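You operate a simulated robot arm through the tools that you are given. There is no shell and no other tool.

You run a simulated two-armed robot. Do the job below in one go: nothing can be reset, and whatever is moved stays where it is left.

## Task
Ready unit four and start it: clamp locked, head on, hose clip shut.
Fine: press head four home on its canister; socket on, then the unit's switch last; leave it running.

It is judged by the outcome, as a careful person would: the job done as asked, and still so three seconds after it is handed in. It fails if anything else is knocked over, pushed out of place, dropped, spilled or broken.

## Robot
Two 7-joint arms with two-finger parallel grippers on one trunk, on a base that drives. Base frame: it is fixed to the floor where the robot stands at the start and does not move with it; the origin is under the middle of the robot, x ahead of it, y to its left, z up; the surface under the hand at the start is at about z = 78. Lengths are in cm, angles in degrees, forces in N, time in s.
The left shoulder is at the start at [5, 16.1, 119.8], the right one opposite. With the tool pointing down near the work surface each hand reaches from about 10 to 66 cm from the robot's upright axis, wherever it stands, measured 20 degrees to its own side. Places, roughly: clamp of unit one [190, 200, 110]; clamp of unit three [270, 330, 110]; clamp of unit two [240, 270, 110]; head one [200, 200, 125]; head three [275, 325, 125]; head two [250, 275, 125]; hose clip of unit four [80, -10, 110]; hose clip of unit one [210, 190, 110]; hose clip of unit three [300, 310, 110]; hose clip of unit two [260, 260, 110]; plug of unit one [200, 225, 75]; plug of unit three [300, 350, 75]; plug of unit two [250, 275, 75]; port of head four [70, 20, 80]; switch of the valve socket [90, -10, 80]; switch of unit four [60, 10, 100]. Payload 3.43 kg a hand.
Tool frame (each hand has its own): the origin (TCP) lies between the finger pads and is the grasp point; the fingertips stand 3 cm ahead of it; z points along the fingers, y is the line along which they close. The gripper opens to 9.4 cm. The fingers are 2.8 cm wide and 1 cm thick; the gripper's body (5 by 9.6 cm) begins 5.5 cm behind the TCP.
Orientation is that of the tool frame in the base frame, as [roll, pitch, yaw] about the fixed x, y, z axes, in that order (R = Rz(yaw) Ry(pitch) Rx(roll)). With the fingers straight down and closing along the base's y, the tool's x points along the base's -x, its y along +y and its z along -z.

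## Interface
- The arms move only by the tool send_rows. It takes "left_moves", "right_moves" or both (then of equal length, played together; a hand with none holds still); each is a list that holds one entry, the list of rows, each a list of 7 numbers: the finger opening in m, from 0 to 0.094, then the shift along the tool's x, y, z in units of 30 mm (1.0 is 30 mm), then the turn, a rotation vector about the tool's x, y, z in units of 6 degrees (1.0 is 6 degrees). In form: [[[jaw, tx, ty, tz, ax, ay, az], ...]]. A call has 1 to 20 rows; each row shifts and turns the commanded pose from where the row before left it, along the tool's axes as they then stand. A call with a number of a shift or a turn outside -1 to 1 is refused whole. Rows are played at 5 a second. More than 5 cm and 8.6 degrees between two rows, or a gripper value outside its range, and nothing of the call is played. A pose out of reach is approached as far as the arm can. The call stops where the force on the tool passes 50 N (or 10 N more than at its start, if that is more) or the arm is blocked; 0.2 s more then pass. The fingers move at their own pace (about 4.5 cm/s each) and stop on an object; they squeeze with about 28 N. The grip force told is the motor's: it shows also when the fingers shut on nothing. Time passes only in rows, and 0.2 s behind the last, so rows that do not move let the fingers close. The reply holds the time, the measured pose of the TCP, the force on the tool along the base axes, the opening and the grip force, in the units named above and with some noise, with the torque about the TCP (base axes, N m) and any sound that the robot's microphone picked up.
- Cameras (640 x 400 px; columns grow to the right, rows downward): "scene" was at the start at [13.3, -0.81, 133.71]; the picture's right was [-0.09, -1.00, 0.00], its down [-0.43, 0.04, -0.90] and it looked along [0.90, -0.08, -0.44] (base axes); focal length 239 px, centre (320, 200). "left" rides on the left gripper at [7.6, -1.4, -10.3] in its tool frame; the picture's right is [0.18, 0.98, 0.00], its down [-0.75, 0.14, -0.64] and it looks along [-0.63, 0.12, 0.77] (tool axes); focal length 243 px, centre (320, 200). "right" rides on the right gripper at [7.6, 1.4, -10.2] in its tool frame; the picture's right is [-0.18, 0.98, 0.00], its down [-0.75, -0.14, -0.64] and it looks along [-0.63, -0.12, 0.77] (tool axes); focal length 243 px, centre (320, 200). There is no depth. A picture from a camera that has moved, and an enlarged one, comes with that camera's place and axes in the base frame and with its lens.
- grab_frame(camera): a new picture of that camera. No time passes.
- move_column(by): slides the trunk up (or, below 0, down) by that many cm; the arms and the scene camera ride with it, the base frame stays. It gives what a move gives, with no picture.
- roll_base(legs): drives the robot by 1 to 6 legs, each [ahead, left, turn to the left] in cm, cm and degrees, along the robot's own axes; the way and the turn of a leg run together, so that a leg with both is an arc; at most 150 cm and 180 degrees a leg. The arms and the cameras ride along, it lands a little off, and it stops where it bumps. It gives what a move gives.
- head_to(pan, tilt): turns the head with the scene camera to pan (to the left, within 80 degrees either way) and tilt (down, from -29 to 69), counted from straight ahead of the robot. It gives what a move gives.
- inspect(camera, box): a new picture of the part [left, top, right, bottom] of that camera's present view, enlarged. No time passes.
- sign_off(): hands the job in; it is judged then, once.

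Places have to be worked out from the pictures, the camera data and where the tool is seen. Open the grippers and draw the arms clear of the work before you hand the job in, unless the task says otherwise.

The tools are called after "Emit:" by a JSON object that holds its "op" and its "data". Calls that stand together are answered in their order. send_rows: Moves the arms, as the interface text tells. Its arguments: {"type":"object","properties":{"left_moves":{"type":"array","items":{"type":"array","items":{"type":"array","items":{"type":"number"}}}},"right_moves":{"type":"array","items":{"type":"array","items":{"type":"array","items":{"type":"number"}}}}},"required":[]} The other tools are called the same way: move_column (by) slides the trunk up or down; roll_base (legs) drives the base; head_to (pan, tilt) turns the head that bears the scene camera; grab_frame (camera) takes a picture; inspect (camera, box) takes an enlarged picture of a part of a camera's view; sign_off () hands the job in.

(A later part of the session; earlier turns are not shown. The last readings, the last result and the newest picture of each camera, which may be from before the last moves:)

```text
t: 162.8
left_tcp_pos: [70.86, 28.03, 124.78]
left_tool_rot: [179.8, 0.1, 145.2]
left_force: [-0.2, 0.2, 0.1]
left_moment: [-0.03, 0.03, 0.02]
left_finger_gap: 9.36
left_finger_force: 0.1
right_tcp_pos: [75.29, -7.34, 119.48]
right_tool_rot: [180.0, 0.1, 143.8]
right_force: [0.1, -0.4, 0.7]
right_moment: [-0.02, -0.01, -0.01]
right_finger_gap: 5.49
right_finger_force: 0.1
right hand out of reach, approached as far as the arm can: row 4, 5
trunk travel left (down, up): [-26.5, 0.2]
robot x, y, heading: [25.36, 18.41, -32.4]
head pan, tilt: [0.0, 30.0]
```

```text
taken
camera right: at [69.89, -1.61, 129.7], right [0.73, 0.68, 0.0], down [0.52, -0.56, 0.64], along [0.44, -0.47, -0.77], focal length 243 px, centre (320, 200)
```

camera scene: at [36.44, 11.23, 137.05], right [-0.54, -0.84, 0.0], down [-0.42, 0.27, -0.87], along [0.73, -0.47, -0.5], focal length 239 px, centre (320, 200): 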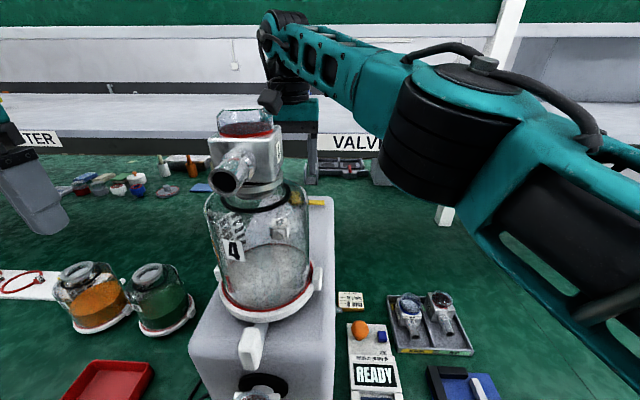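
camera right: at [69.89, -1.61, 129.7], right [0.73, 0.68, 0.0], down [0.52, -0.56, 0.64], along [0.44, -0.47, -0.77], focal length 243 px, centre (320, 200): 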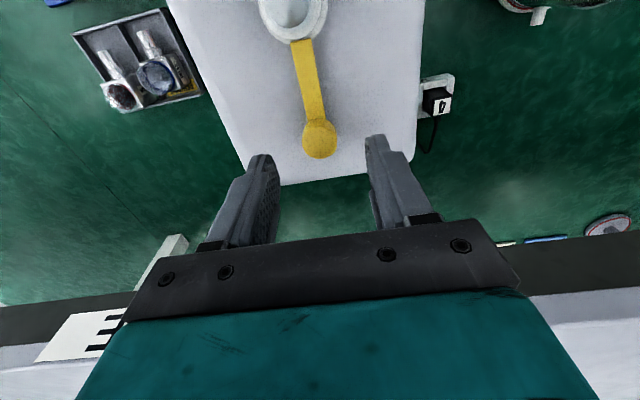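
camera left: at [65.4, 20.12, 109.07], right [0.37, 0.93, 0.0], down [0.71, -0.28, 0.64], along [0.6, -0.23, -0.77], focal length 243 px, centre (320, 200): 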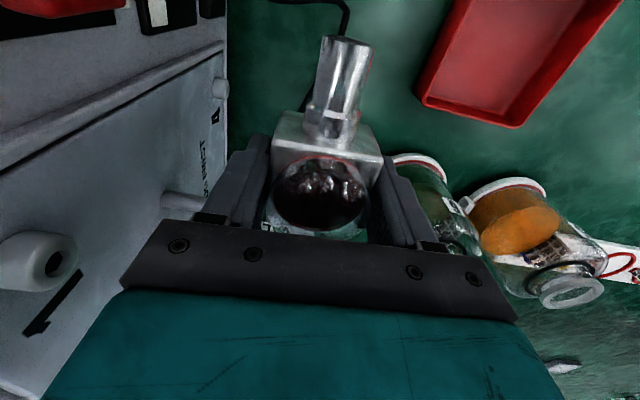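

The clip now points straight at the elbow along the unit's axis, as on the ready units. Next the VALVE socket's red switch (≈[90.8,-5.2,82.5]) behind the unit's rear-left corner. I withdraw the right hand to the right and back.

Emit:
{"op": "send_rows", "data": {"right_moves": [[[0.03, 0, -0.9, 0, 0, 0, 0], [0.03, 0, -0.9, 0, 0, 0, 0], [0.03, 0, -0.9, 0, 0, 0, 0], [0.03, 0, -0.9, 0, 0, 0, 0], [0.03, 0, -0.9, 0, 0, 0, 0], [0.03, 0, -0.9, 0, 0, 0, 0], [0.03, 0.9, -0.6, 0, 0, 0, 0], [0.03, 0.9, -0.6, 0, 0, 0, 0], [0.03, 0.9, -0.6, 0, 0, 0, 0], [0.03, 0.9, -0.6, 0, 0, 0, 0], [0.03, 0.9, -0.6, 0, 0, 0, 0], [0.03, 0.9, -0.6, 0, 0, 0, 0], [0.03, 0.9, -0.6, 0, 0, 0, 0], [0.03, 0.9, -0.6, 0, 0, 0, 0], [0.03, 0.9, 0, 0, 0, 0, 0], [0.03, 0.9, 0, 0, 0, 0, 0]]]}}

Emit:
{"op": "grab_frame", "data": {"camera": "scene"}}

Emit:
{"op": "inspect", "data": {"camera": "left", "box": [0, 0, 320, 240]}}

```text
t: 166.2
left_tcp_pos: [70.67, 28.04, 124.74]
left_tool_rot: [179.8, 0.0, 145.2]
left_force: [-0.4, -0.5, -0.1]
left_moment: [0.02, -0.02, 0.0]
left_finger_gap: 9.39
left_finger_force: 0.1
right_tcp_pos: [35.42, -16.11, 119.51]
right_tool_rot: [-180.0, 0.1, 143.6]
right_force: [-0.2, 0.1, -0.2]
right_moment: [0.02, -0.01, -0.01]
right_finger_gap: 2.99
right_finger_force: 0.1
trunk travel left (down, up): [-26.5, 0.2]
robot x, y, heading: [25.16, 18.38, -32.2]
head pan, tilt: [0.0, 30.0]
```

```text
taken
camera scene: at [36.41, 11.33, 137.06], right [-0.54, -0.84, 0.0], down [-0.42, 0.27, -0.87], along [0.73, -0.47, -0.5], focal length 239 px, centre (320, 200)
```

scene: 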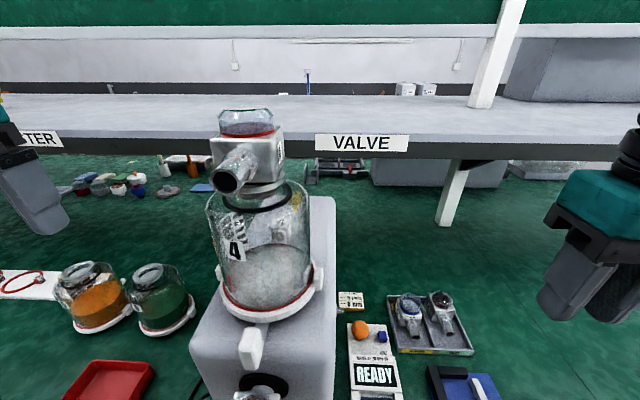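

```text
1.67 times, centred on (160, 120) of left
camera zoom: at [63.66, 31.07, 134.99], right [0.41, 0.91, 0.0], down [0.7, -0.32, 0.64], along [0.59, -0.26, -0.77], focal length 404 px, centre (587, 333)
```

zoom: 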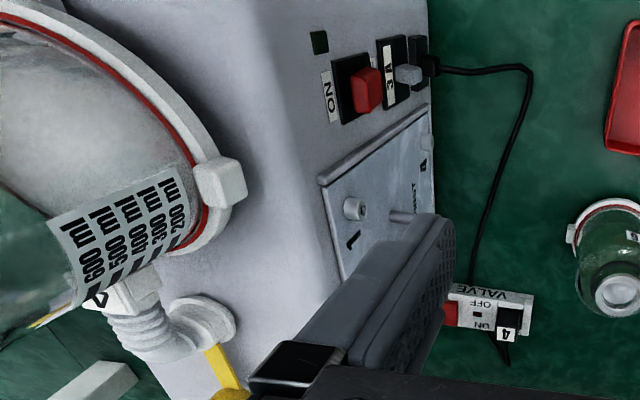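

Very informative: on the unit's left side, top to bottom: lamp, ON label, red switch (≈[61.9,15.7,103.5]), OFF, fuse, plug; and the strip's red rocker at [90.6,-5.3,82.5] with ON on the far side. I tuck the right hand back and drive 22 cm left for access.

Emit:
{"op": "send_rows", "data": {"right_moves": [[[0.0, 0.9, -0.3, 0, 0, 0, 0], [0.0, 0.9, -0.3, 0, 0, 0, 0], [0.0, 0.9, -0.3, 0, 0, 0, 0], [0.0, 0.9, 0, 0, 0, 0, 0]]]}}

Emit:
{"op": "roll_base", "data": {"legs": [[0, 22, 0]]}}

Emit:
{"op": "head_to", "data": {"pan": -25, "tilt": 35}}

Emit:
{"op": "grab_frame", "data": {"camera": "scene"}}

```text
t: 167.2
left_tcp_pos: [70.82, 28.1, 124.7]
left_tool_rot: [179.8, 0.1, 145.2]
left_force: [-0.1, 0.5, 0.4]
left_moment: [-0.02, 0.0, 0.0]
left_finger_gap: 9.41
left_finger_force: 0.0
right_tcp_pos: [26.95, -13.45, 122.27]
right_tool_rot: [180.0, 0.1, 143.6]
right_force: [-0.5, 0.3, -0.1]
right_moment: [0.04, -0.02, 0.01]
right_finger_gap: 0.0
right_finger_force: 27.9
right hand out of reach, approached as far as the arm can: row 3, 4
trunk travel left (down, up): [-26.5, 0.2]
robot x, y, heading: [25.25, 18.64, -32.4]
head pan, tilt: [0.0, 30.0]
```

```text
t: 169.7
left_tcp_pos: [82.81, 46.5, 124.72]
left_tool_rot: [179.9, -0.1, 144.9]
left_force: [0.2, 0.4, -0.5]
left_moment: [0.0, -0.02, -0.01]
left_finger_gap: 9.39
left_finger_force: 0.0
right_tcp_pos: [38.77, 5.11, 122.36]
right_tool_rot: [-180.0, 0.0, 143.4]
right_force: [-0.1, 0.1, 0.1]
right_moment: [-0.02, 0.0, -0.01]
right_finger_gap: 0.02
right_finger_force: 27.9
trunk travel left (down, up): [-26.5, 0.2]
robot x, y, heading: [37.41, 36.7, -33.0]
head pan, tilt: [0.0, 30.0]
```

```text
t: 170.6
left_tcp_pos: [82.81, 46.33, 124.47]
left_tool_rot: [179.8, 0.0, 145.0]
left_force: [0.0, 0.4, 0.2]
left_moment: [-0.01, 0.02, -0.01]
left_finger_gap: 9.4
left_finger_force: 0.0
right_tcp_pos: [38.81, 5.15, 122.37]
right_tool_rot: [180.0, 0.0, 143.4]
right_force: [0.0, -0.4, 0.4]
right_moment: [-0.02, 0.0, 0.02]
right_finger_gap: 0.0
right_finger_force: 28.1
trunk travel left (down, up): [-26.5, 0.2]
robot x, y, heading: [37.67, 37.38, -32.6]
head pan, tilt: [-25.0, 35.0]
```

```text
taken
camera scene: at [45.43, 27.28, 136.28], right [-0.85, -0.53, 0.0], down [-0.31, 0.48, -0.82], along [0.44, -0.69, -0.57], focal length 239 px, centre (320, 200)
```

scene: 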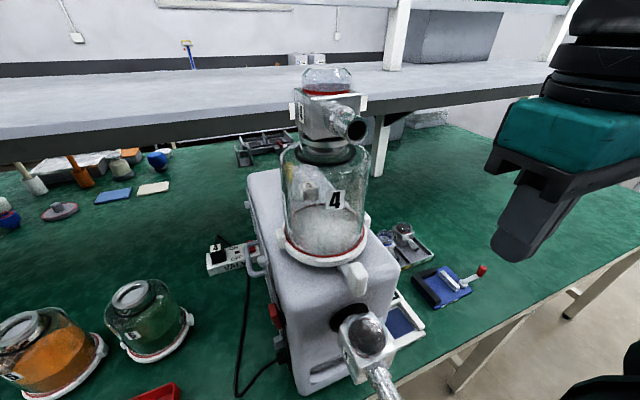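

Now the left face and socket are in view; zoom.

Emit:
{"op": "inspect", "data": {"camera": "scene", "box": [235, 290, 305, 375]}}

Emit:
{"op": "inspect", "data": {"camera": "scene", "box": [195, 225, 275, 290]}}

Emit:
{"op": "inspect", "data": {"camera": "scene", "box": [220, 170, 310, 380]}}

```text
4.71 times, centred on (270, 332) of scene
camera zoom: at [45.43, 27.28, 136.28], right [-0.85, -0.53, 0.0], down [-0.31, 0.48, -0.82], along [0.44, -0.69, -0.57], focal length 1125 px, centre (555, -424)
```

zoom: 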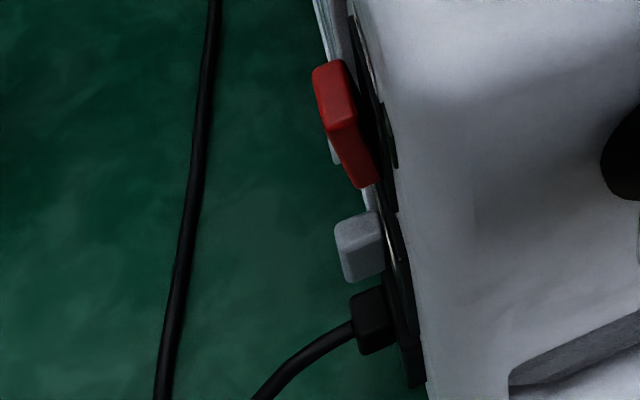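

```text
6.15 times, centred on (235, 258) of scene
camera zoom: at [45.43, 27.28, 136.28], right [-0.85, -0.53, 0.0], down [-0.31, 0.48, -0.82], along [0.44, -0.69, -0.57], focal length 1471 px, centre (843, -154)
```

zoom: 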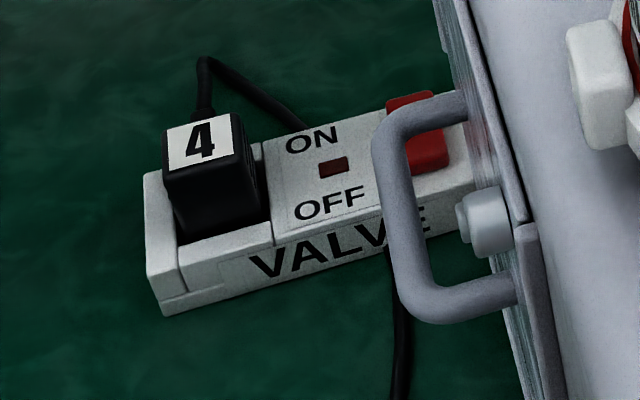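

```text
1.90 times, centred on (265, 275) of scene
camera zoom: at [45.43, 27.28, 136.28], right [-0.85, -0.53, 0.0], down [-0.31, 0.48, -0.82], along [0.44, -0.69, -0.57], focal length 455 px, centre (425, 57)
```

zoom: 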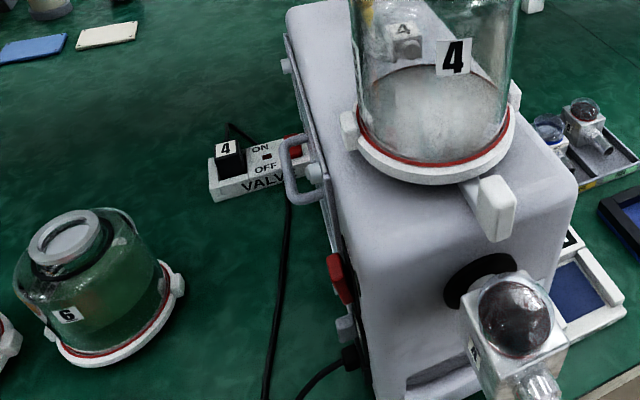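

The unit's switch is a rocker with its ON (upper) side standing out; the strip's rocker has ON at its far end (≈[91.9,-6.1,83], 5 cm behind the unit's rear). I'll press that one with the closed left fingers leaning in from the front-left. I shift the base right 5 / forward 2, and lower the trunk 12 cm.

Emit:
{"op": "roll_base", "data": {"legs": [[2, -5, 0]]}}

Emit:
{"op": "move_column", "data": {"by": -12}}

Emit:
{"op": "send_rows", "data": {"left_moves": [[[0.0, 0, 0, 0, 0, 0, 1], [0.0, 0, 0, 0, 0, 0, 1], [0.0, 0, 0, 0, 0, 0, 1], [0.0, 0, 0, 0, 0, 0, 1], [0.0, 0, 0, 0, 0, 0, 1], [0.0, 0, 0, 0, 0, -0.97, 0], [0.0, 0, 0, 0, 0, -0.97, 0], [0.0, 0, 0, 0, 0, -0.97, 0], [0.0, 0, 0, 0, 0, -0.97, 0], [0.0, 0, 0, 0, 0, -0.97, 0], [0.0, 0, 0, 0, 0, -0.97, 0], [0.0, 0, 0, 0, 0.8, 0, 0], [0.0, 0, 0, 0, 0.8, 0, 0]]]}}

Emit:
{"op": "grab_frame", "data": {"camera": "scene"}}

Emit:
{"op": "grab_frame", "data": {"camera": "left"}}

```text
t: 171.7
left_tcp_pos: [81.79, 41.06, 124.75]
left_tool_rot: [179.9, -0.1, 145.0]
left_force: [-0.8, 0.2, 0.4]
left_moment: [0.03, 0.0, 0.02]
left_finger_gap: 9.41
left_finger_force: 0.1
right_tcp_pos: [37.81, -0.19, 122.26]
right_tool_rot: [179.9, 0.0, 143.3]
right_force: [-0.6, -0.3, 0.7]
right_moment: [-0.01, -0.01, -0.01]
right_finger_gap: 0.0
right_finger_force: 28.3
trunk travel left (down, up): [-26.5, 0.2]
robot x, y, heading: [36.2, 31.78, -33.2]
head pan, tilt: [-25.0, 35.0]
```

```text
t: 173.2
left_tcp_pos: [81.77, 41.14, 112.88]
left_tool_rot: [179.7, 0.0, 145.0]
left_force: [0.9, 0.3, 0.5]
left_moment: [-0.01, -0.01, -0.02]
left_finger_gap: 9.41
left_finger_force: 0.0
right_tcp_pos: [37.78, -0.07, 110.25]
right_tool_rot: [-179.9, 0.2, 143.4]
right_force: [0.0, 0.7, 1.1]
right_moment: [0.02, -0.02, 0.01]
right_finger_gap: 0.01
right_finger_force: 27.9
trunk travel left (down, up): [-14.5, 12.2]
robot x, y, heading: [36.31, 31.64, -32.8]
head pan, tilt: [-25.0, 35.0]
```

```text
t: 176.0
left_tcp_pos: [81.81, 41.51, 112.73]
left_tool_rot: [-178.7, 33.8, 116.0]
left_force: [0.1, -0.1, -0.4]
left_moment: [0.01, 0.01, 0.01]
left_finger_gap: 0.01
left_finger_force: 28.1
left hand out of reach, approached as far as the arm can: row 12, 13
right_tcp_pos: [37.63, -0.19, 110.32]
right_tool_rot: [180.0, 0.0, 143.4]
right_force: [-0.5, 0.2, -0.3]
right_moment: [0.02, -0.03, -0.02]
right_finger_gap: 0.0
right_finger_force: 27.6
trunk travel left (down, up): [-14.5, 12.2]
robot x, y, heading: [35.95, 31.27, -33.0]
head pan, tilt: [-25.0, 35.0]
```

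```text
taken
camera scene: at [44.38, 22.0, 124.28], right [-0.85, -0.53, 0.0], down [-0.31, 0.49, -0.82], along [0.44, -0.69, -0.57], focal length 239 px, centre (320, 200)
```

scene: 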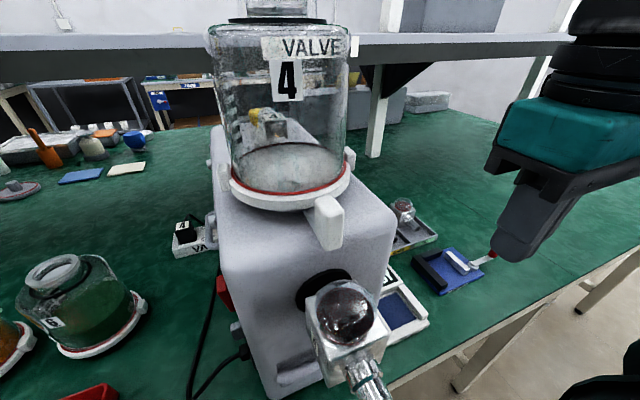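

```text
taken
camera left: at [75.48, 51.77, 116.99], right [0.82, 0.56, -0.12], down [0.26, -0.18, 0.95], along [0.51, -0.81, -0.29], focal length 243 px, centre (320, 200)
```

left: 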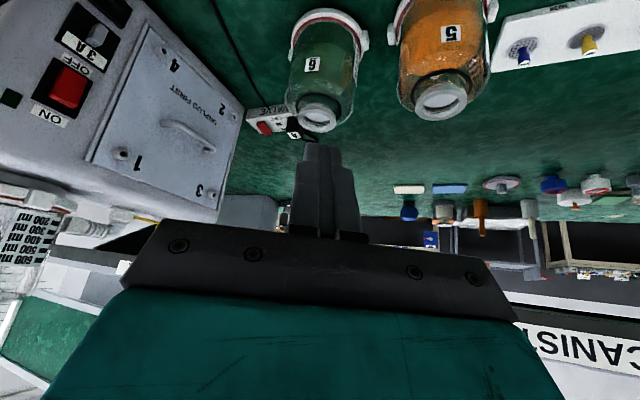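

The left camera now shows the whole left face and the strip (upside down). I zoom in on both switches.

Emit:
{"op": "inspect", "data": {"camera": "left", "box": [0, 0, 140, 140]}}

Emit:
{"op": "inspect", "data": {"camera": "left", "box": [230, 90, 330, 150]}}

```text
2.86 times, centred on (70, 70) of left
camera zoom: at [75.48, 51.77, 116.99], right [0.82, 0.56, -0.12], down [0.26, -0.18, 0.95], along [0.51, -0.81, -0.29], focal length 693 px, centre (1034, 571)
```

zoom: 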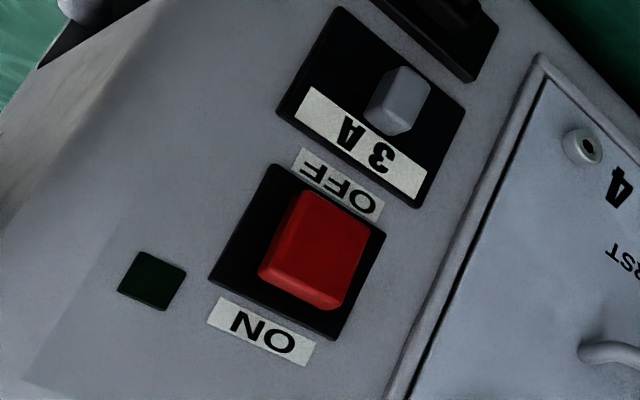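

```text
6.40 times, centred on (280, 120) of left
camera zoom: at [75.48, 51.77, 116.99], right [0.82, 0.56, -0.12], down [0.26, -0.18, 0.95], along [0.51, -0.81, -0.29], focal length 1553 px, centre (576, 712)
```

zoom: 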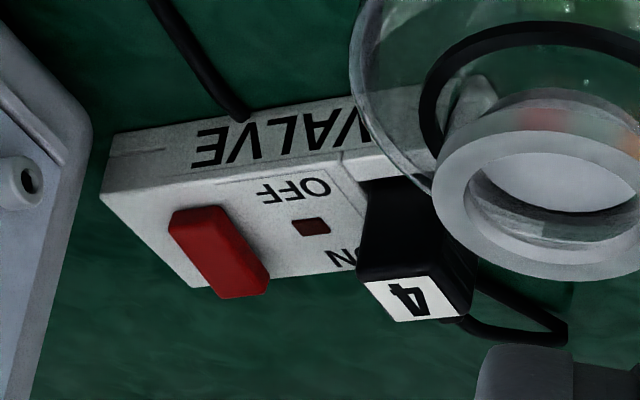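

Combining views: strip rocker centre ≈[91.2,-6.0,81.5], ON end ≈[92.1,-6.4], raised. I move the closed left hand over past jar 6 at safe height toward the rear-left corner, then increase the lean.

Emit:
{"op": "send_rows", "data": {"left_moves": [[[0, -0.836, -0.27, 0.566, 0, 0, 0], [0, -0.836, -0.27, 0.566, 0, 0, 0], [0, -0.836, -0.27, 0.566, 0, 0, 0], [0, -0.836, -0.27, 0.566, 0, 0, 0], [0, -0.836, -0.27, 0.566, 0, 0, 0], [0, -0.836, -0.27, 0.566, 0, 0, 0], [0, -0.836, -0.27, 0.566, 0, 0, 0], [0, -0.836, -0.27, 0.566, 0, 0, 0], [0, -0.836, -0.27, 0.566, 0, 0, 0], [0, -0.836, -0.27, 0.566, 0, 0, 0], [0, 0, 0, 0, 1, 0, 0], [0, 0, 0, 0, 1, 0, 0], [0, 0, 0, 0, 0, 0, 0]]]}}

Emit:
{"op": "grab_frame", "data": {"camera": "scene"}}

Emit:
{"op": "grab_frame", "data": {"camera": "left"}}

```text
t: 178.8
left_tcp_pos: [87.51, 10.59, 112.61]
left_tool_rot: [-166.6, 33.8, 115.9]
left_force: [0.0, 0.9, -0.3]
left_moment: [0.03, -0.04, 0.01]
left_finger_gap: 0.0
left_finger_force: 27.7
right_tcp_pos: [37.78, -0.31, 110.3]
right_tool_rot: [-179.9, 0.1, 143.4]
right_force: [-0.1, 0.4, 0.0]
right_moment: [-0.01, 0.0, 0.04]
right_finger_gap: 0.0
right_finger_force: 27.9
trunk travel left (down, up): [-14.5, 12.2]
robot x, y, heading: [36.18, 31.56, -32.7]
head pan, tilt: [-25.0, 35.0]
```

```text
taken
camera scene: at [44.37, 22.0, 124.28], right [-0.85, -0.53, 0.0], down [-0.31, 0.49, -0.82], along [0.44, -0.69, -0.57], focal length 239 px, centre (320, 200)
```

scene: 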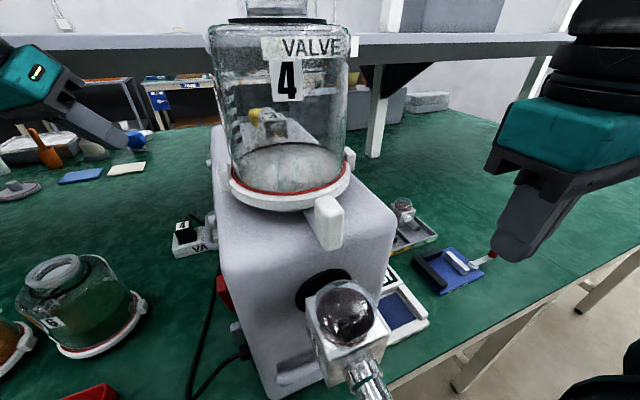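

```text
taken
camera left: at [83.03, 21.73, 116.98], right [0.85, 0.44, -0.29], down [0.39, -0.14, 0.91], along [0.36, -0.89, -0.29], focal length 243 px, centre (320, 200)
```

left: 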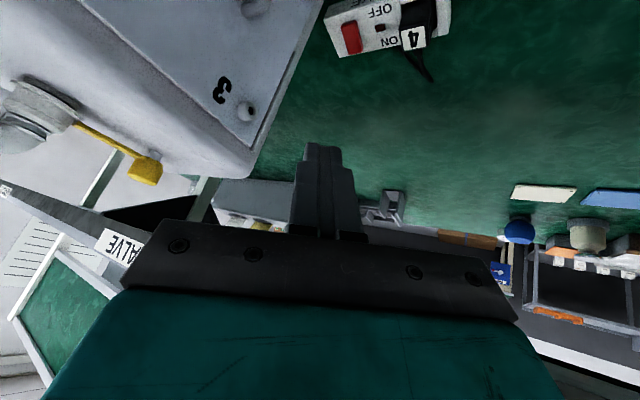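

Emit:
{"op": "inspect", "data": {"camera": "left", "box": [310, 0, 460, 90]}}

```text
4.27 times, centred on (385, 45) of left
camera zoom: at [83.03, 21.73, 116.98], right [0.85, 0.44, -0.29], down [0.39, -0.14, 0.91], along [0.36, -0.89, -0.29], focal length 1035 px, centre (43, 861)
```

zoom: 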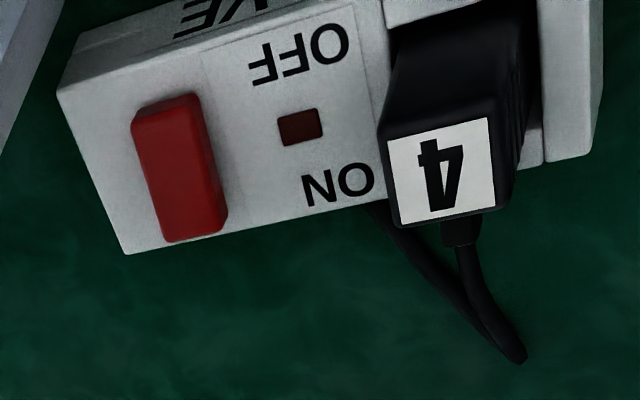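

Rocker runs from OFF [89.6,-4.6] to ON [92.6,-6.4]. I bring the fingertips down to ~4 cm above the ON end.

Emit:
{"op": "send_rows", "data": {"left_moves": [[[0, -0.034, 0.095, 0.847, 0, 0, 0], [0, -0.034, 0.095, 0.847, 0, 0, 0], [0, -0.034, 0.095, 0.847, 0, 0, 0], [0, -0.034, 0.095, 0.847, 0, 0, 0], [0, -0.034, 0.095, 0.847, 0, 0, 0], [0, -0.034, 0.095, 0.847, 0, 0, 0], [0, -0.034, 0.095, 0.847, 0, 0, 0], [0, -0.034, 0.095, 0.847, 0, 0, 0], [0, -0.034, 0.095, 0.847, 0, 0, 0], [0, -0.034, 0.095, 0.847, 0, 0, 0], [0, -0.034, 0.095, 0.847, 0, 0, 0], [0, 0, 0, 0, 0, 0, 0]]]}}

Emit:
{"op": "grab_frame", "data": {"camera": "left"}}

Emit:
{"op": "grab_frame", "data": {"camera": "scene"}}

```text
t: 181.4
left_tcp_pos: [90.51, -1.19, 96.3]
left_tool_rot: [-166.7, 33.8, 116.2]
left_force: [-0.2, -0.1, 0.0]
left_moment: [0.0, 0.01, 0.02]
left_finger_gap: 0.01
left_finger_force: 28.0
left hand out of reach, approached as far as the arm can: row 9, 10, 11
right_tcp_pos: [37.72, -0.33, 110.25]
right_tool_rot: [-180.0, 0.0, 143.4]
right_force: [-0.6, -0.1, 0.5]
right_moment: [0.02, -0.03, -0.01]
right_finger_gap: 0.01
right_finger_force: 27.4
trunk travel left (down, up): [-14.5, 12.2]
robot x, y, heading: [36.2, 31.61, -32.9]
head pan, tilt: [-25.0, 35.0]
```

```text
taken
camera left: at [86.05, 10.01, 100.59], right [0.85, 0.45, -0.29], down [0.39, -0.14, 0.91], along [0.37, -0.88, -0.29], focal length 243 px, centre (320, 200)
```

left: 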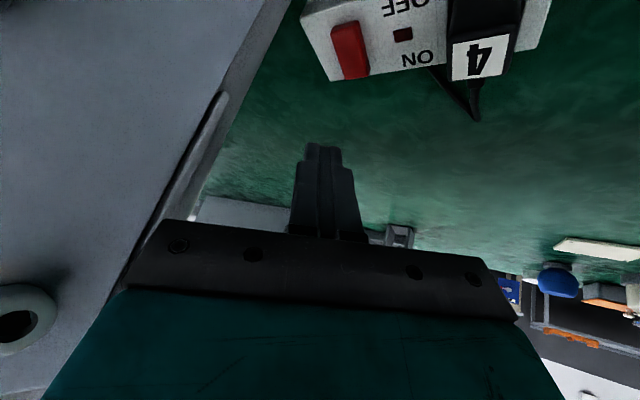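

```text
taken
camera scene: at [44.38, 22.0, 124.28], right [-0.85, -0.53, 0.0], down [-0.31, 0.49, -0.82], along [0.44, -0.69, -0.57], focal length 239 px, centre (320, 200)
```

scene: 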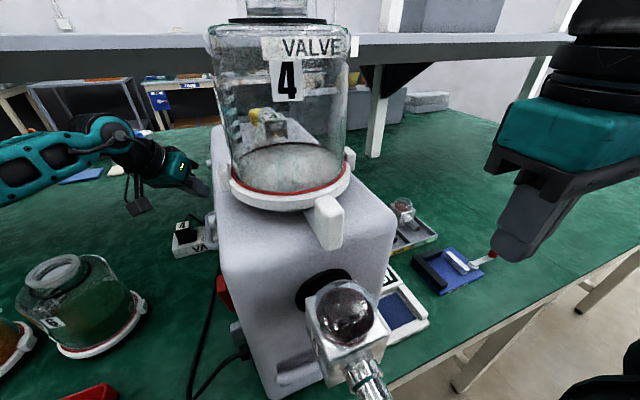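

Reach ran out 5 cm short. A small base move brings the hand right over the rocker: 3.5 cm forward and 3 cm right.

Emit:
{"op": "roll_base", "data": {"legs": [[3.5, -3, 0]]}}

Emit:
{"op": "grab_frame", "data": {"camera": "left"}}

Emit:
{"op": "grab_frame", "data": {"camera": "scene"}}

```text
t: 182.4
left_tcp_pos: [91.7, -5.82, 96.17]
left_tool_rot: [-166.7, 33.8, 116.2]
left_force: [-0.1, 0.5, 0.1]
left_moment: [-0.04, -0.01, 0.02]
left_finger_gap: 0.0
left_finger_force: 28.4
right_tcp_pos: [39.03, -4.7, 110.28]
right_tool_rot: [-180.0, 0.1, 143.5]
right_force: [0.2, 0.3, 0.6]
right_moment: [0.03, 0.0, -0.01]
right_finger_gap: 0.01
right_finger_force: 28.2
trunk travel left (down, up): [-14.5, 12.2]
robot x, y, heading: [37.48, 27.3, -32.7]
head pan, tilt: [-25.0, 35.0]
```

```text
taken
camera left: at [87.35, 5.46, 100.57], right [0.85, 0.45, -0.29], down [0.39, -0.14, 0.91], along [0.37, -0.88, -0.29], focal length 243 px, centre (320, 200)
```

left: 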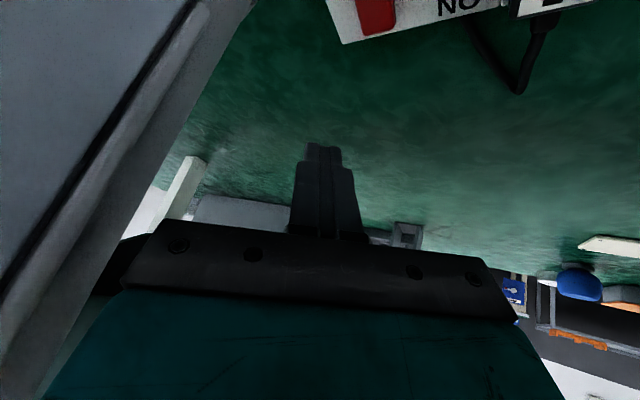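

```text
taken
camera scene: at [45.7, 17.47, 124.27], right [-0.85, -0.53, 0.0], down [-0.31, 0.49, -0.82], along [0.44, -0.69, -0.57], focal length 239 px, centre (320, 200)
```

scene: 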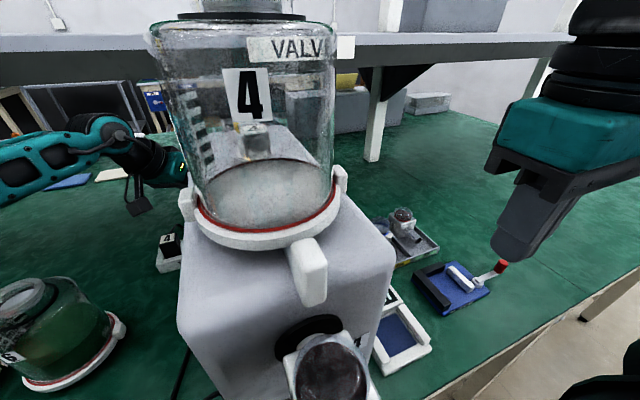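

Emit:
{"op": "inspect", "data": {"camera": "left", "box": [320, 0, 420, 60]}}

```text
6.40 times, centred on (370, 30) of left
camera zoom: at [87.35, 5.46, 100.57], right [0.85, 0.45, -0.29], down [0.39, -0.14, 0.91], along [0.37, -0.88, -0.29], focal length 1553 px, centre (0, 1288)
```

zoom: 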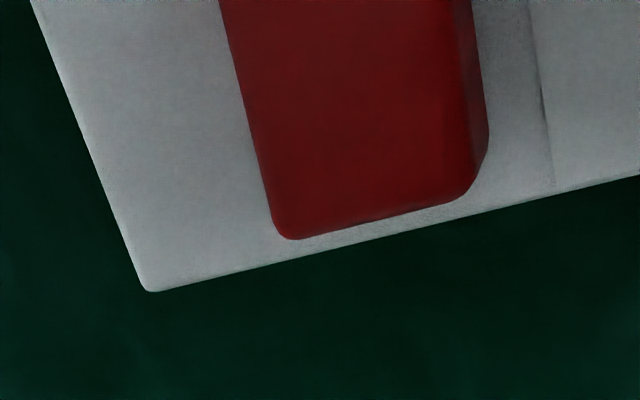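

Rocker's ON end is at [92.9,-6.65]; my lowest fingertip corner is over [92.2,-6.2]. I lower the trunk 9 cm so the tip comes to ~1 cm above it.

Emit:
{"op": "move_column", "data": {"by": -9}}

Emit:
{"op": "grab_frame", "data": {"camera": "left"}}

Emit:
{"op": "grab_frame", "data": {"camera": "scene"}}

```text
t: 183.6
left_tcp_pos: [91.86, -5.7, 87.37]
left_tool_rot: [-166.8, 33.7, 116.2]
left_force: [-0.5, -0.6, 0.5]
left_moment: [-0.02, 0.04, -0.03]
left_finger_gap: 0.0
left_finger_force: 27.8
right_tcp_pos: [38.99, -4.67, 101.3]
right_tool_rot: [-180.0, 0.0, 143.4]
right_force: [0.5, -0.5, 0.4]
right_moment: [-0.04, 0.04, -0.01]
right_finger_gap: 0.0
right_finger_force: 27.9
trunk travel left (down, up): [-5.5, 21.2]
robot x, y, heading: [37.15, 26.92, -32.9]
head pan, tilt: [-25.0, 35.0]
```

```text
taken
camera left: at [87.34, 5.51, 91.6], right [0.85, 0.45, -0.29], down [0.39, -0.14, 0.91], along [0.37, -0.88, -0.29], focal length 243 px, centre (320, 200)
```

left: 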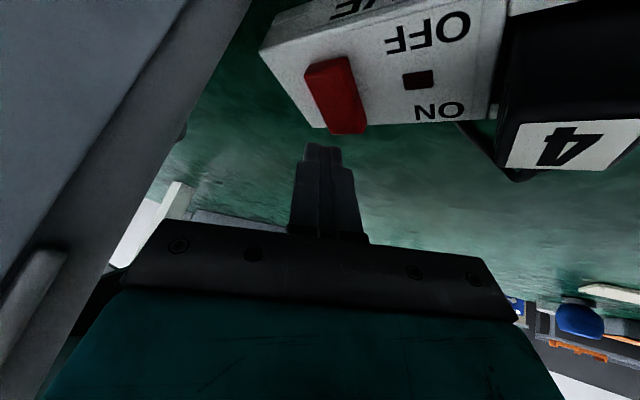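

```text
taken
camera scene: at [45.67, 17.53, 115.28], right [-0.85, -0.53, 0.0], down [-0.31, 0.49, -0.82], along [0.44, -0.69, -0.57], focal length 239 px, centre (320, 200)
```

scene: 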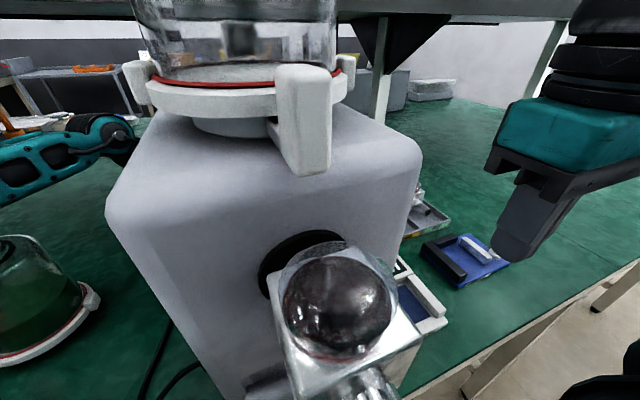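

Tip corner is just above the rocker's far end. I press down in small steps.

Emit:
{"op": "send_rows", "data": {"left_moves": [[[0, 0.11, 0.038, 0.16, 0, 0, 0], [0, 0.11, 0.038, 0.16, 0, 0, 0], [0, 0.055, 0.019, 0.08, 0, 0, 0], [0, 0, 0, 0, 0, 0, 0]]]}}

Emit:
{"op": "grab_frame", "data": {"camera": "left"}}

```text
t: 184.6
left_tcp_pos: [91.85, -5.67, 86.13]
left_tool_rot: [-166.7, 33.8, 116.3]
left_force: [1.2, -1.7, 3.4]
left_moment: [-0.06, -0.09, -0.04]
left_finger_gap: 0.0
left_finger_force: 28.4
right_tcp_pos: [39.0, -4.69, 101.25]
right_tool_rot: [-179.9, 0.0, 143.3]
right_force: [-0.5, -0.5, 1.5]
right_moment: [0.03, 0.02, 0.01]
right_finger_gap: 0.0
right_finger_force: 28.1
trunk travel left (down, up): [-5.5, 21.2]
robot x, y, heading: [37.52, 27.23, -32.9]
head pan, tilt: [-25.0, 35.0]
```

```text
taken
camera left: at [87.33, 5.48, 90.45], right [0.85, 0.45, -0.29], down [0.39, -0.14, 0.91], along [0.37, -0.88, -0.29], focal length 243 px, centre (320, 200)
```

left: 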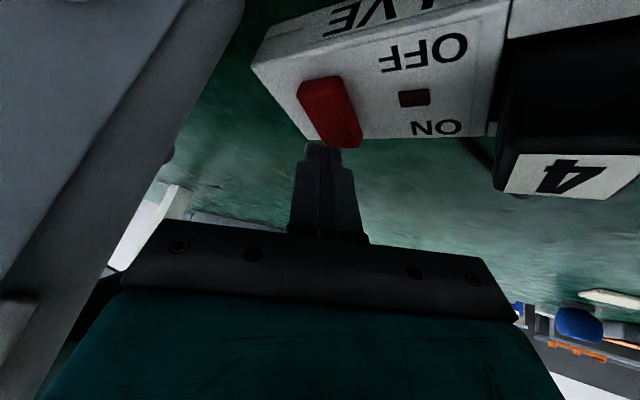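

The rocker end hides the fingertip: I'm slipping behind its far end. I raise 1 cm, come 0.9 cm toward me and press again.

Emit:
{"op": "send_rows", "data": {"left_moves": [[[0, -0.185, -0.064, -0.27, 0, 0, 0], [0, 0.212, -0.186, -0.102, 0, 0, 0], [0, 0, 0, 0, 0, 0, 0]]]}}

Emit:
{"op": "grab_frame", "data": {"camera": "left"}}

Emit:
{"op": "inspect", "data": {"camera": "left", "box": [270, 60, 390, 180]}}

```text
t: 185.4
left_tcp_pos: [91.02, -5.14, 86.77]
left_tool_rot: [-166.6, 33.7, 116.2]
left_force: [0.2, 0.2, 0.2]
left_moment: [0.02, -0.03, -0.01]
left_finger_gap: 0.02
left_finger_force: 27.8
right_tcp_pos: [39.05, -4.68, 101.14]
right_tool_rot: [-180.0, 0.0, 143.5]
right_force: [-0.4, -0.7, -0.1]
right_moment: [-0.01, 0.0, 0.02]
right_finger_gap: 0.01
right_finger_force: 27.5
trunk travel left (down, up): [-5.5, 21.2]
robot x, y, heading: [37.31, 27.38, -32.8]
head pan, tilt: [-25.0, 35.0]
```

```text
taken
camera left: at [86.55, 5.94, 91.15], right [0.85, 0.45, -0.29], down [0.39, -0.14, 0.91], along [0.37, -0.88, -0.29], focal length 243 px, centre (320, 200)
```

left: 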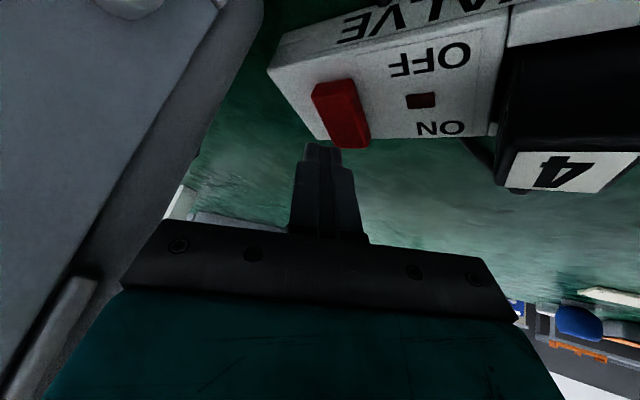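

```text
3.33 times, centred on (330, 120) of left
camera zoom: at [86.55, 5.94, 91.15], right [0.85, 0.45, -0.29], down [0.39, -0.14, 0.91], along [0.37, -0.88, -0.29], focal length 809 px, centre (287, 467)
```

zoom: 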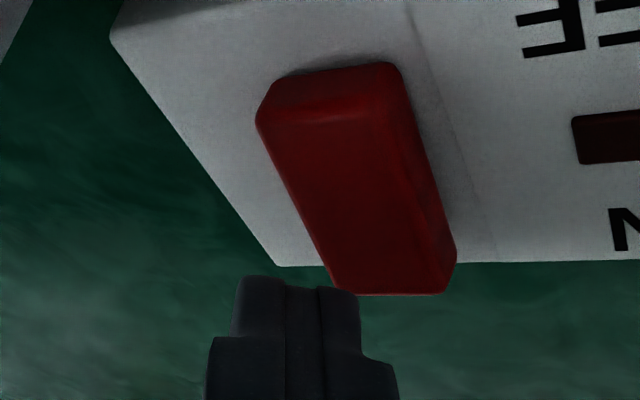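

By the numbers my contact corner is now 1.6 cm short of the far end (near the rocker's middle). I go 0.55 cm forward and press down in steps.

Emit:
{"op": "send_rows", "data": {"left_moves": [[[0, -0.13, 0.114, 0.062, 0, 0, 0], [0, 0.074, 0.026, 0.108, 0, 0, 0], [0, 0.074, 0.026, 0.108, 0, 0, 0], [0, 0, 0, 0, 0, 0, 0]]]}}

Emit:
{"op": "inspect", "data": {"camera": "left", "box": [270, 60, 390, 180]}}

```text
t: 186.4
left_tcp_pos: [91.62, -5.5, 86.13]
left_tool_rot: [-166.8, 34.0, 116.2]
left_force: [3.3, -1.0, 3.2]
left_moment: [-0.08, -0.14, -0.01]
left_finger_gap: 0.01
left_finger_force: 27.8
right_tcp_pos: [39.06, -4.64, 101.38]
right_tool_rot: [180.0, 0.0, 143.4]
right_force: [-0.2, -0.1, 0.6]
right_moment: [-0.02, 0.0, 0.0]
right_finger_gap: 0.0
right_finger_force: 28.2
trunk travel left (down, up): [-5.5, 21.2]
robot x, y, heading: [37.43, 27.41, -32.8]
head pan, tilt: [-25.0, 35.0]
```

```text
3.33 times, centred on (330, 120) of left
camera zoom: at [87.07, 5.65, 90.38], right [0.85, 0.45, -0.29], down [0.39, -0.14, 0.91], along [0.37, -0.88, -0.29], focal length 809 px, centre (287, 467)
```

zoom: 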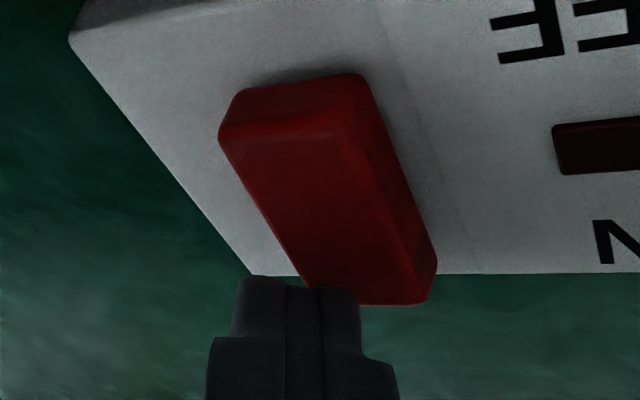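

The fingertip overlaps only the rocker's right half edge. I lift 0.5 cm, shift 1 cm left to centre on it, and press.

Emit:
{"op": "send_rows", "data": {"left_moves": [[[0, -0.093, -0.032, -0.135, 0, 0, 0], [0, 0.145, 0.254, -0.16, 0, 0, 0], [0, 0, 0, 0, 0, 0, 0]]]}}

Emit:
{"op": "inspect", "data": {"camera": "left", "box": [270, 60, 390, 180]}}

```text
t: 187.2
left_tcp_pos: [92.06, -4.69, 86.5]
left_tool_rot: [-166.8, 33.9, 116.2]
left_force: [0.4, -0.1, -0.4]
left_moment: [-0.01, 0.01, 0.05]
left_finger_gap: 0.01
left_finger_force: 28.1
right_tcp_pos: [38.99, -4.71, 101.24]
right_tool_rot: [-179.9, 0.1, 143.3]
right_force: [0.9, 0.1, 0.5]
right_moment: [-0.01, 0.01, -0.02]
right_finger_gap: 0.0
right_finger_force: 28.2
trunk travel left (down, up): [-5.5, 21.2]
robot x, y, heading: [37.35, 27.06, -33.1]
head pan, tilt: [-25.0, 35.0]
```

```text
3.33 times, centred on (330, 120) of left
camera zoom: at [87.56, 6.56, 90.82], right [0.85, 0.45, -0.29], down [0.39, -0.14, 0.91], along [0.37, -0.88, -0.29], focal length 809 px, centre (287, 467)
```

zoom: 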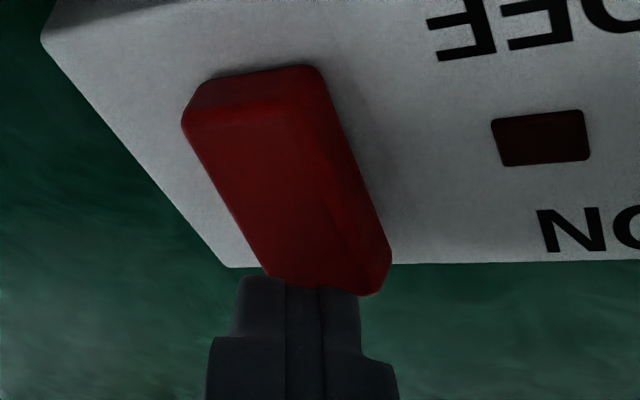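

Centred laterally now, contact will land ~1 cm inside the ON end. I press down.

Emit:
{"op": "send_rows", "data": {"left_moves": [[[0, 0.074, 0.026, 0.108, 0, 0, 0], [0, 0.074, 0.026, 0.108, 0, 0, 0], [0, 0.074, 0.026, 0.108, 0, 0, 0], [0, 0, 0, 0, 0, 0, 0]]]}}

Emit:
{"op": "inspect", "data": {"camera": "left", "box": [270, 60, 390, 180]}}

```text
t: 188.2
left_tcp_pos: [92.14, -4.69, 85.84]
left_tool_rot: [-166.8, 34.5, 116.4]
left_force: [14.3, -5.5, 21.5]
left_moment: [-0.33, -0.43, 0.07]
left_finger_gap: 0.0
left_finger_force: 27.4
right_tcp_pos: [38.95, -4.62, 101.38]
right_tool_rot: [-180.0, 0.2, 143.4]
right_force: [-0.5, 0.3, -0.1]
right_moment: [0.0, 0.01, 0.0]
right_finger_gap: 0.0
right_finger_force: 28.0
trunk travel left (down, up): [-5.5, 21.2]
robot x, y, heading: [37.65, 27.23, -32.6]
head pan, tilt: [-25.0, 35.0]
heard: click
```

```text
3.33 times, centred on (330, 120) of left
camera zoom: at [87.66, 6.48, 90.03], right [0.85, 0.45, -0.29], down [0.38, -0.13, 0.92], along [0.37, -0.89, -0.28], focal length 809 px, centre (287, 467)
```

zoom: 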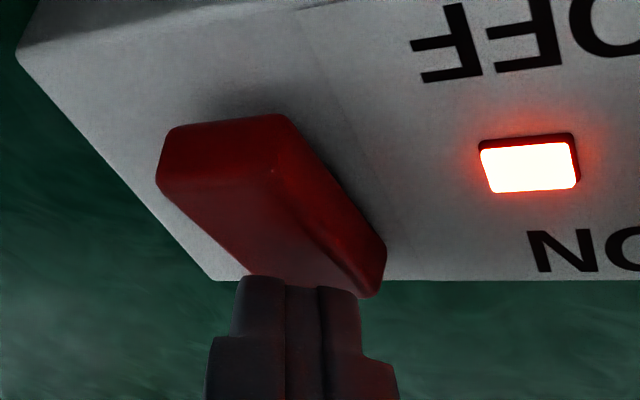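

Click – and the strip's lamp is lit: socket on. I lift off, then draw the hand up, left and back.

Emit:
{"op": "send_rows", "data": {"left_moves": [[[0, -0.111, -0.039, -0.162, 0, 0, 0], [0, -0.538, -0.187, -0.782, 0, 0, 0], [0, -0.538, -0.187, -0.782, 0, 0, 0], [0, -0.538, -0.187, -0.782, 0, 0, 0], [0, -0.538, -0.187, -0.782, 0, 0, 0], [0, 0.363, 0.634, -0.399, 0, 0, 0], [0, 0.363, 0.634, -0.399, 0, 0, 0], [0, 0.363, 0.634, -0.399, 0, 0, 0], [0, 0.363, 0.634, -0.399, 0, 0, 0], [0, 0.59, -0.517, -0.283, 0, 0, 0], [0, 0.59, -0.517, -0.283, 0, 0, 0], [0, 0.59, -0.517, -0.283, 0, 0, 0], [0, 0.59, -0.517, -0.283, 0, 0, 0], [0, 0.59, -0.517, -0.283, 0, 0, 0], [0, 0, 0, 0, 0, 0, 0]]]}}

Emit:
{"op": "grab_frame", "data": {"camera": "left"}}

Emit:
{"op": "grab_frame", "data": {"camera": "scene"}}

```text
t: 191.4
left_tcp_pos: [81.71, 2.64, 97.39]
left_tool_rot: [-166.7, 33.8, 116.2]
left_force: [0.3, -0.2, 0.2]
left_moment: [0.01, 0.0, 0.0]
left_finger_gap: 0.01
left_finger_force: 27.6
left hand out of reach, approached as far as the arm can: row 6, 7, 8, 9
right_tcp_pos: [38.98, -4.6, 101.28]
right_tool_rot: [-179.9, 0.0, 143.4]
right_force: [-0.1, 0.5, -0.8]
right_moment: [0.01, -0.03, 0.0]
right_finger_gap: 0.0
right_finger_force: 28.1
trunk travel left (down, up): [-5.5, 21.2]
robot x, y, heading: [37.37, 27.45, -32.9]
head pan, tilt: [-25.0, 35.0]
```

```text
taken
camera left: at [77.31, 13.8, 101.78], right [0.85, 0.45, -0.29], down [0.39, -0.14, 0.91], along [0.37, -0.88, -0.29], focal length 243 px, centre (320, 200)
```

left: 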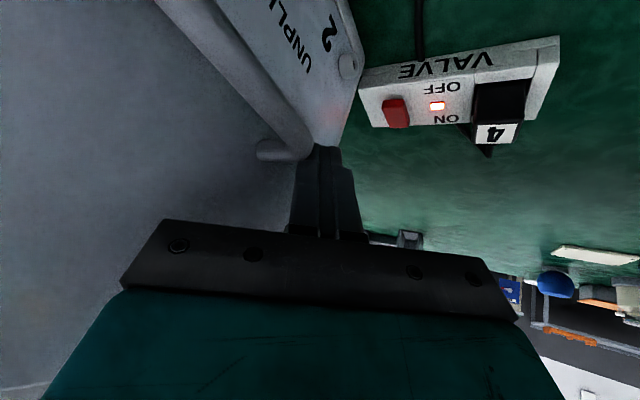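

```text
taken
camera scene: at [45.68, 17.53, 115.28], right [-0.85, -0.53, 0.0], down [-0.31, 0.49, -0.82], along [0.44, -0.69, -0.57], focal length 239 px, centre (320, 200)
```

scene: 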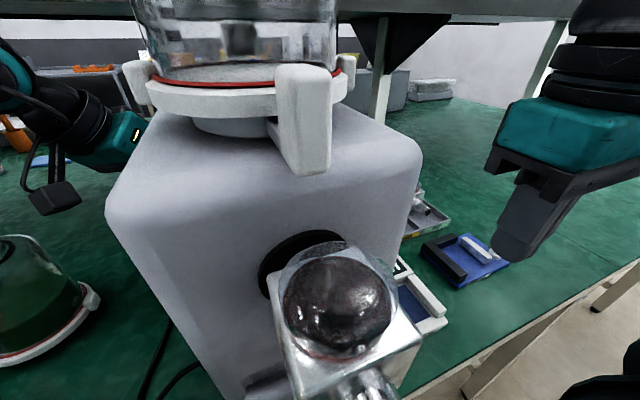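

The leftward part was beyond reach, so the hand is now close to the unit's side. I move it left immediately, away from the plate.

Emit:
{"op": "send_rows", "data": {"left_moves": [[[0, 0.218, 0.381, -0.24, 0, 0, 0], [0, 0.363, 0.634, -0.399, 0, 0, 0], [0, 0.363, 0.634, -0.399, 0, 0, 0], [0, 0.363, 0.634, -0.399, 0, 0, 0], [0, 0, 0, 0, 0, 0, 0]]]}}

Emit:
{"op": "grab_frame", "data": {"camera": "left"}}

```text
t: 192.6
left_tcp_pos: [86.56, 10.3, 97.65]
left_tool_rot: [-166.7, 33.8, 116.1]
left_force: [-0.9, 0.2, 0.4]
left_moment: [0.0, -0.01, -0.01]
left_finger_gap: 0.0
left_finger_force: 27.6
right_tcp_pos: [38.97, -4.64, 101.3]
right_tool_rot: [179.9, 0.1, 143.4]
right_force: [-0.4, -0.1, 0.2]
right_moment: [-0.02, -0.01, 0.03]
right_finger_gap: 0.0
right_finger_force: 27.9
trunk travel left (down, up): [-5.5, 21.2]
robot x, y, heading: [37.25, 27.41, -32.8]
head pan, tilt: [-25.0, 35.0]
```

```text
taken
camera left: at [82.08, 21.55, 101.95], right [0.85, 0.45, -0.29], down [0.39, -0.14, 0.91], along [0.37, -0.88, -0.29], focal length 243 px, centre (320, 200)
```

left: 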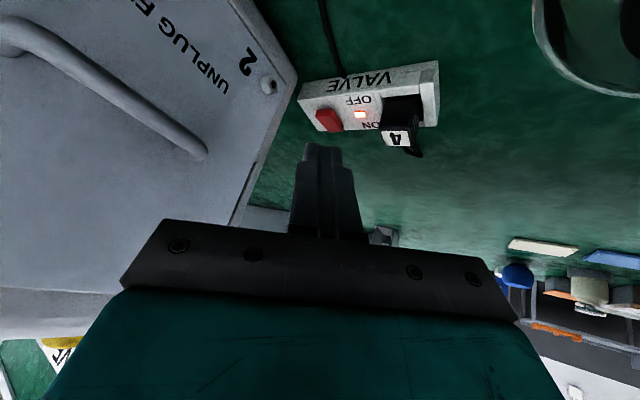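

Clear again. For the unit's own rocker (left face, ≈ n 45, z ≈ 98) I'm too close, so I back the base off 12 cm.

Emit:
{"op": "roll_base", "data": {"legs": [[-12, 0, 0]]}}

Emit:
{"op": "grab_frame", "data": {"camera": "scene"}}

Emit:
{"op": "grab_frame", "data": {"camera": "left"}}

```text
t: 193.8
left_tcp_pos: [76.55, 16.75, 97.6]
left_tool_rot: [-166.7, 33.9, 116.1]
left_force: [-0.4, -0.9, 0.3]
left_moment: [-0.03, 0.0, 0.01]
left_finger_gap: 0.0
left_finger_force: 28.2
right_tcp_pos: [29.07, 1.67, 101.38]
right_tool_rot: [-180.0, 0.1, 143.3]
right_force: [0.4, 0.0, 0.1]
right_moment: [-0.01, -0.03, -0.02]
right_finger_gap: 0.03
right_finger_force: 28.2
trunk travel left (down, up): [-5.5, 21.2]
robot x, y, heading: [27.61, 33.54, -33.1]
head pan, tilt: [-25.0, 35.0]
```

```text
taken
camera scene: at [35.81, 23.89, 115.28], right [-0.85, -0.53, 0.0], down [-0.3, 0.49, -0.82], along [0.44, -0.69, -0.57], focal length 239 px, centre (320, 200)
```

scene: 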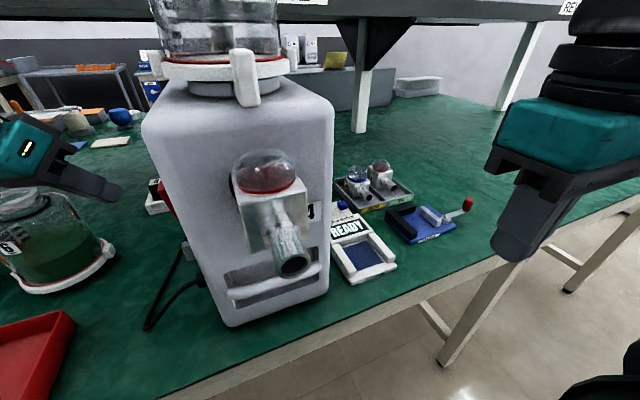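

```text
taken
camera left: at [72.22, 27.84, 101.97], right [0.85, 0.45, -0.29], down [0.39, -0.14, 0.91], along [0.37, -0.88, -0.29], focal length 243 px, centre (320, 200)
```

left: 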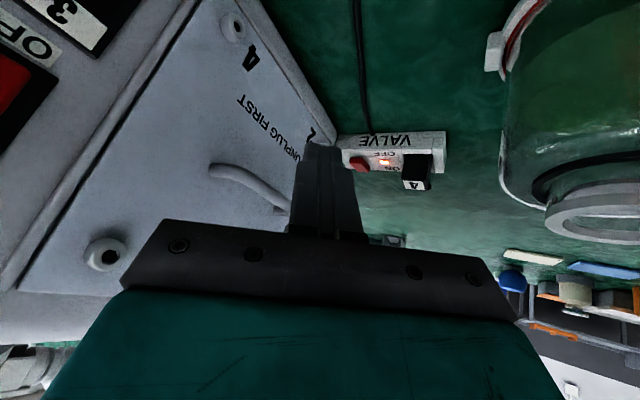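

Emit:
{"op": "inspect", "data": {"camera": "left", "box": [0, 10, 120, 130]}}

Emit:
{"op": "send_rows", "data": {"left_moves": [[[0, 0.59, -0.517, -0.283, 0, 0, 0], [0, 0.59, -0.517, -0.283, 0, 0, 0], [0, 0.59, -0.517, -0.283, 0, 0, 0], [0, 0, 0, 0, 0, 0, 0]]]}}

Emit:
{"op": "grab_frame", "data": {"camera": "left"}}

Emit:
{"op": "grab_frame", "data": {"camera": "scene"}}

```text
3.33 times, centred on (60, 70) of left
camera zoom: at [72.22, 27.84, 101.97], right [0.85, 0.45, -0.29], down [0.39, -0.14, 0.91], along [0.37, -0.88, -0.29], focal length 809 px, centre (1187, 633)
```

zoom: 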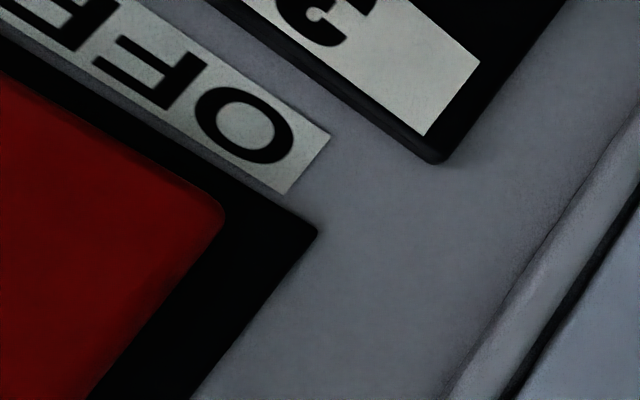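

```text
t: 194.8
left_tcp_pos: [70.41, 20.65, 97.59]
left_tool_rot: [-166.7, 33.8, 116.2]
left_force: [0.1, 0.0, 0.4]
left_moment: [0.0, 0.0, 0.0]
left_finger_gap: 0.01
left_finger_force: 27.4
right_tcp_pos: [29.22, 1.71, 101.35]
right_tool_rot: [180.0, 0.0, 143.3]
right_force: [0.6, -0.1, 0.5]
right_moment: [0.0, -0.02, -0.01]
right_finger_gap: 0.0
right_finger_force: 27.6
trunk travel left (down, up): [-5.5, 21.2]
robot x, y, heading: [27.34, 33.34, -32.7]
head pan, tilt: [-25.0, 35.0]
```

```text
taken
camera left: at [65.84, 31.85, 101.85], right [0.85, 0.45, -0.29], down [0.39, -0.14, 0.91], along [0.37, -0.88, -0.29], focal length 243 px, centre (320, 200)
```

left: 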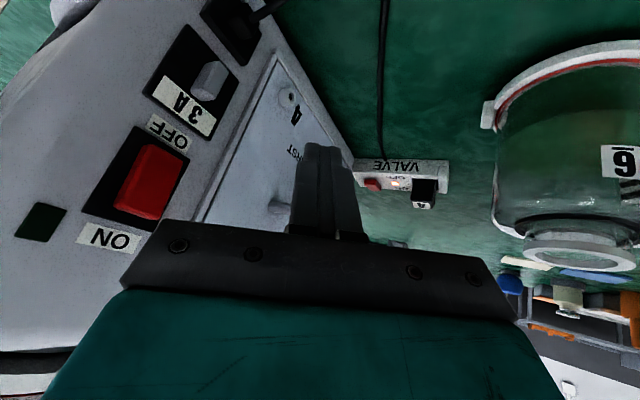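

```text
taken
camera scene: at [35.83, 23.88, 115.28], right [-0.85, -0.53, 0.0], down [-0.3, 0.49, -0.82], along [0.44, -0.69, -0.57], focal length 239 px, centre (320, 200)
```

scene: 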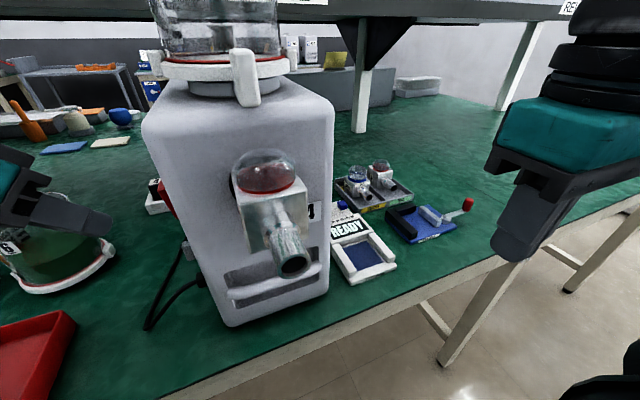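

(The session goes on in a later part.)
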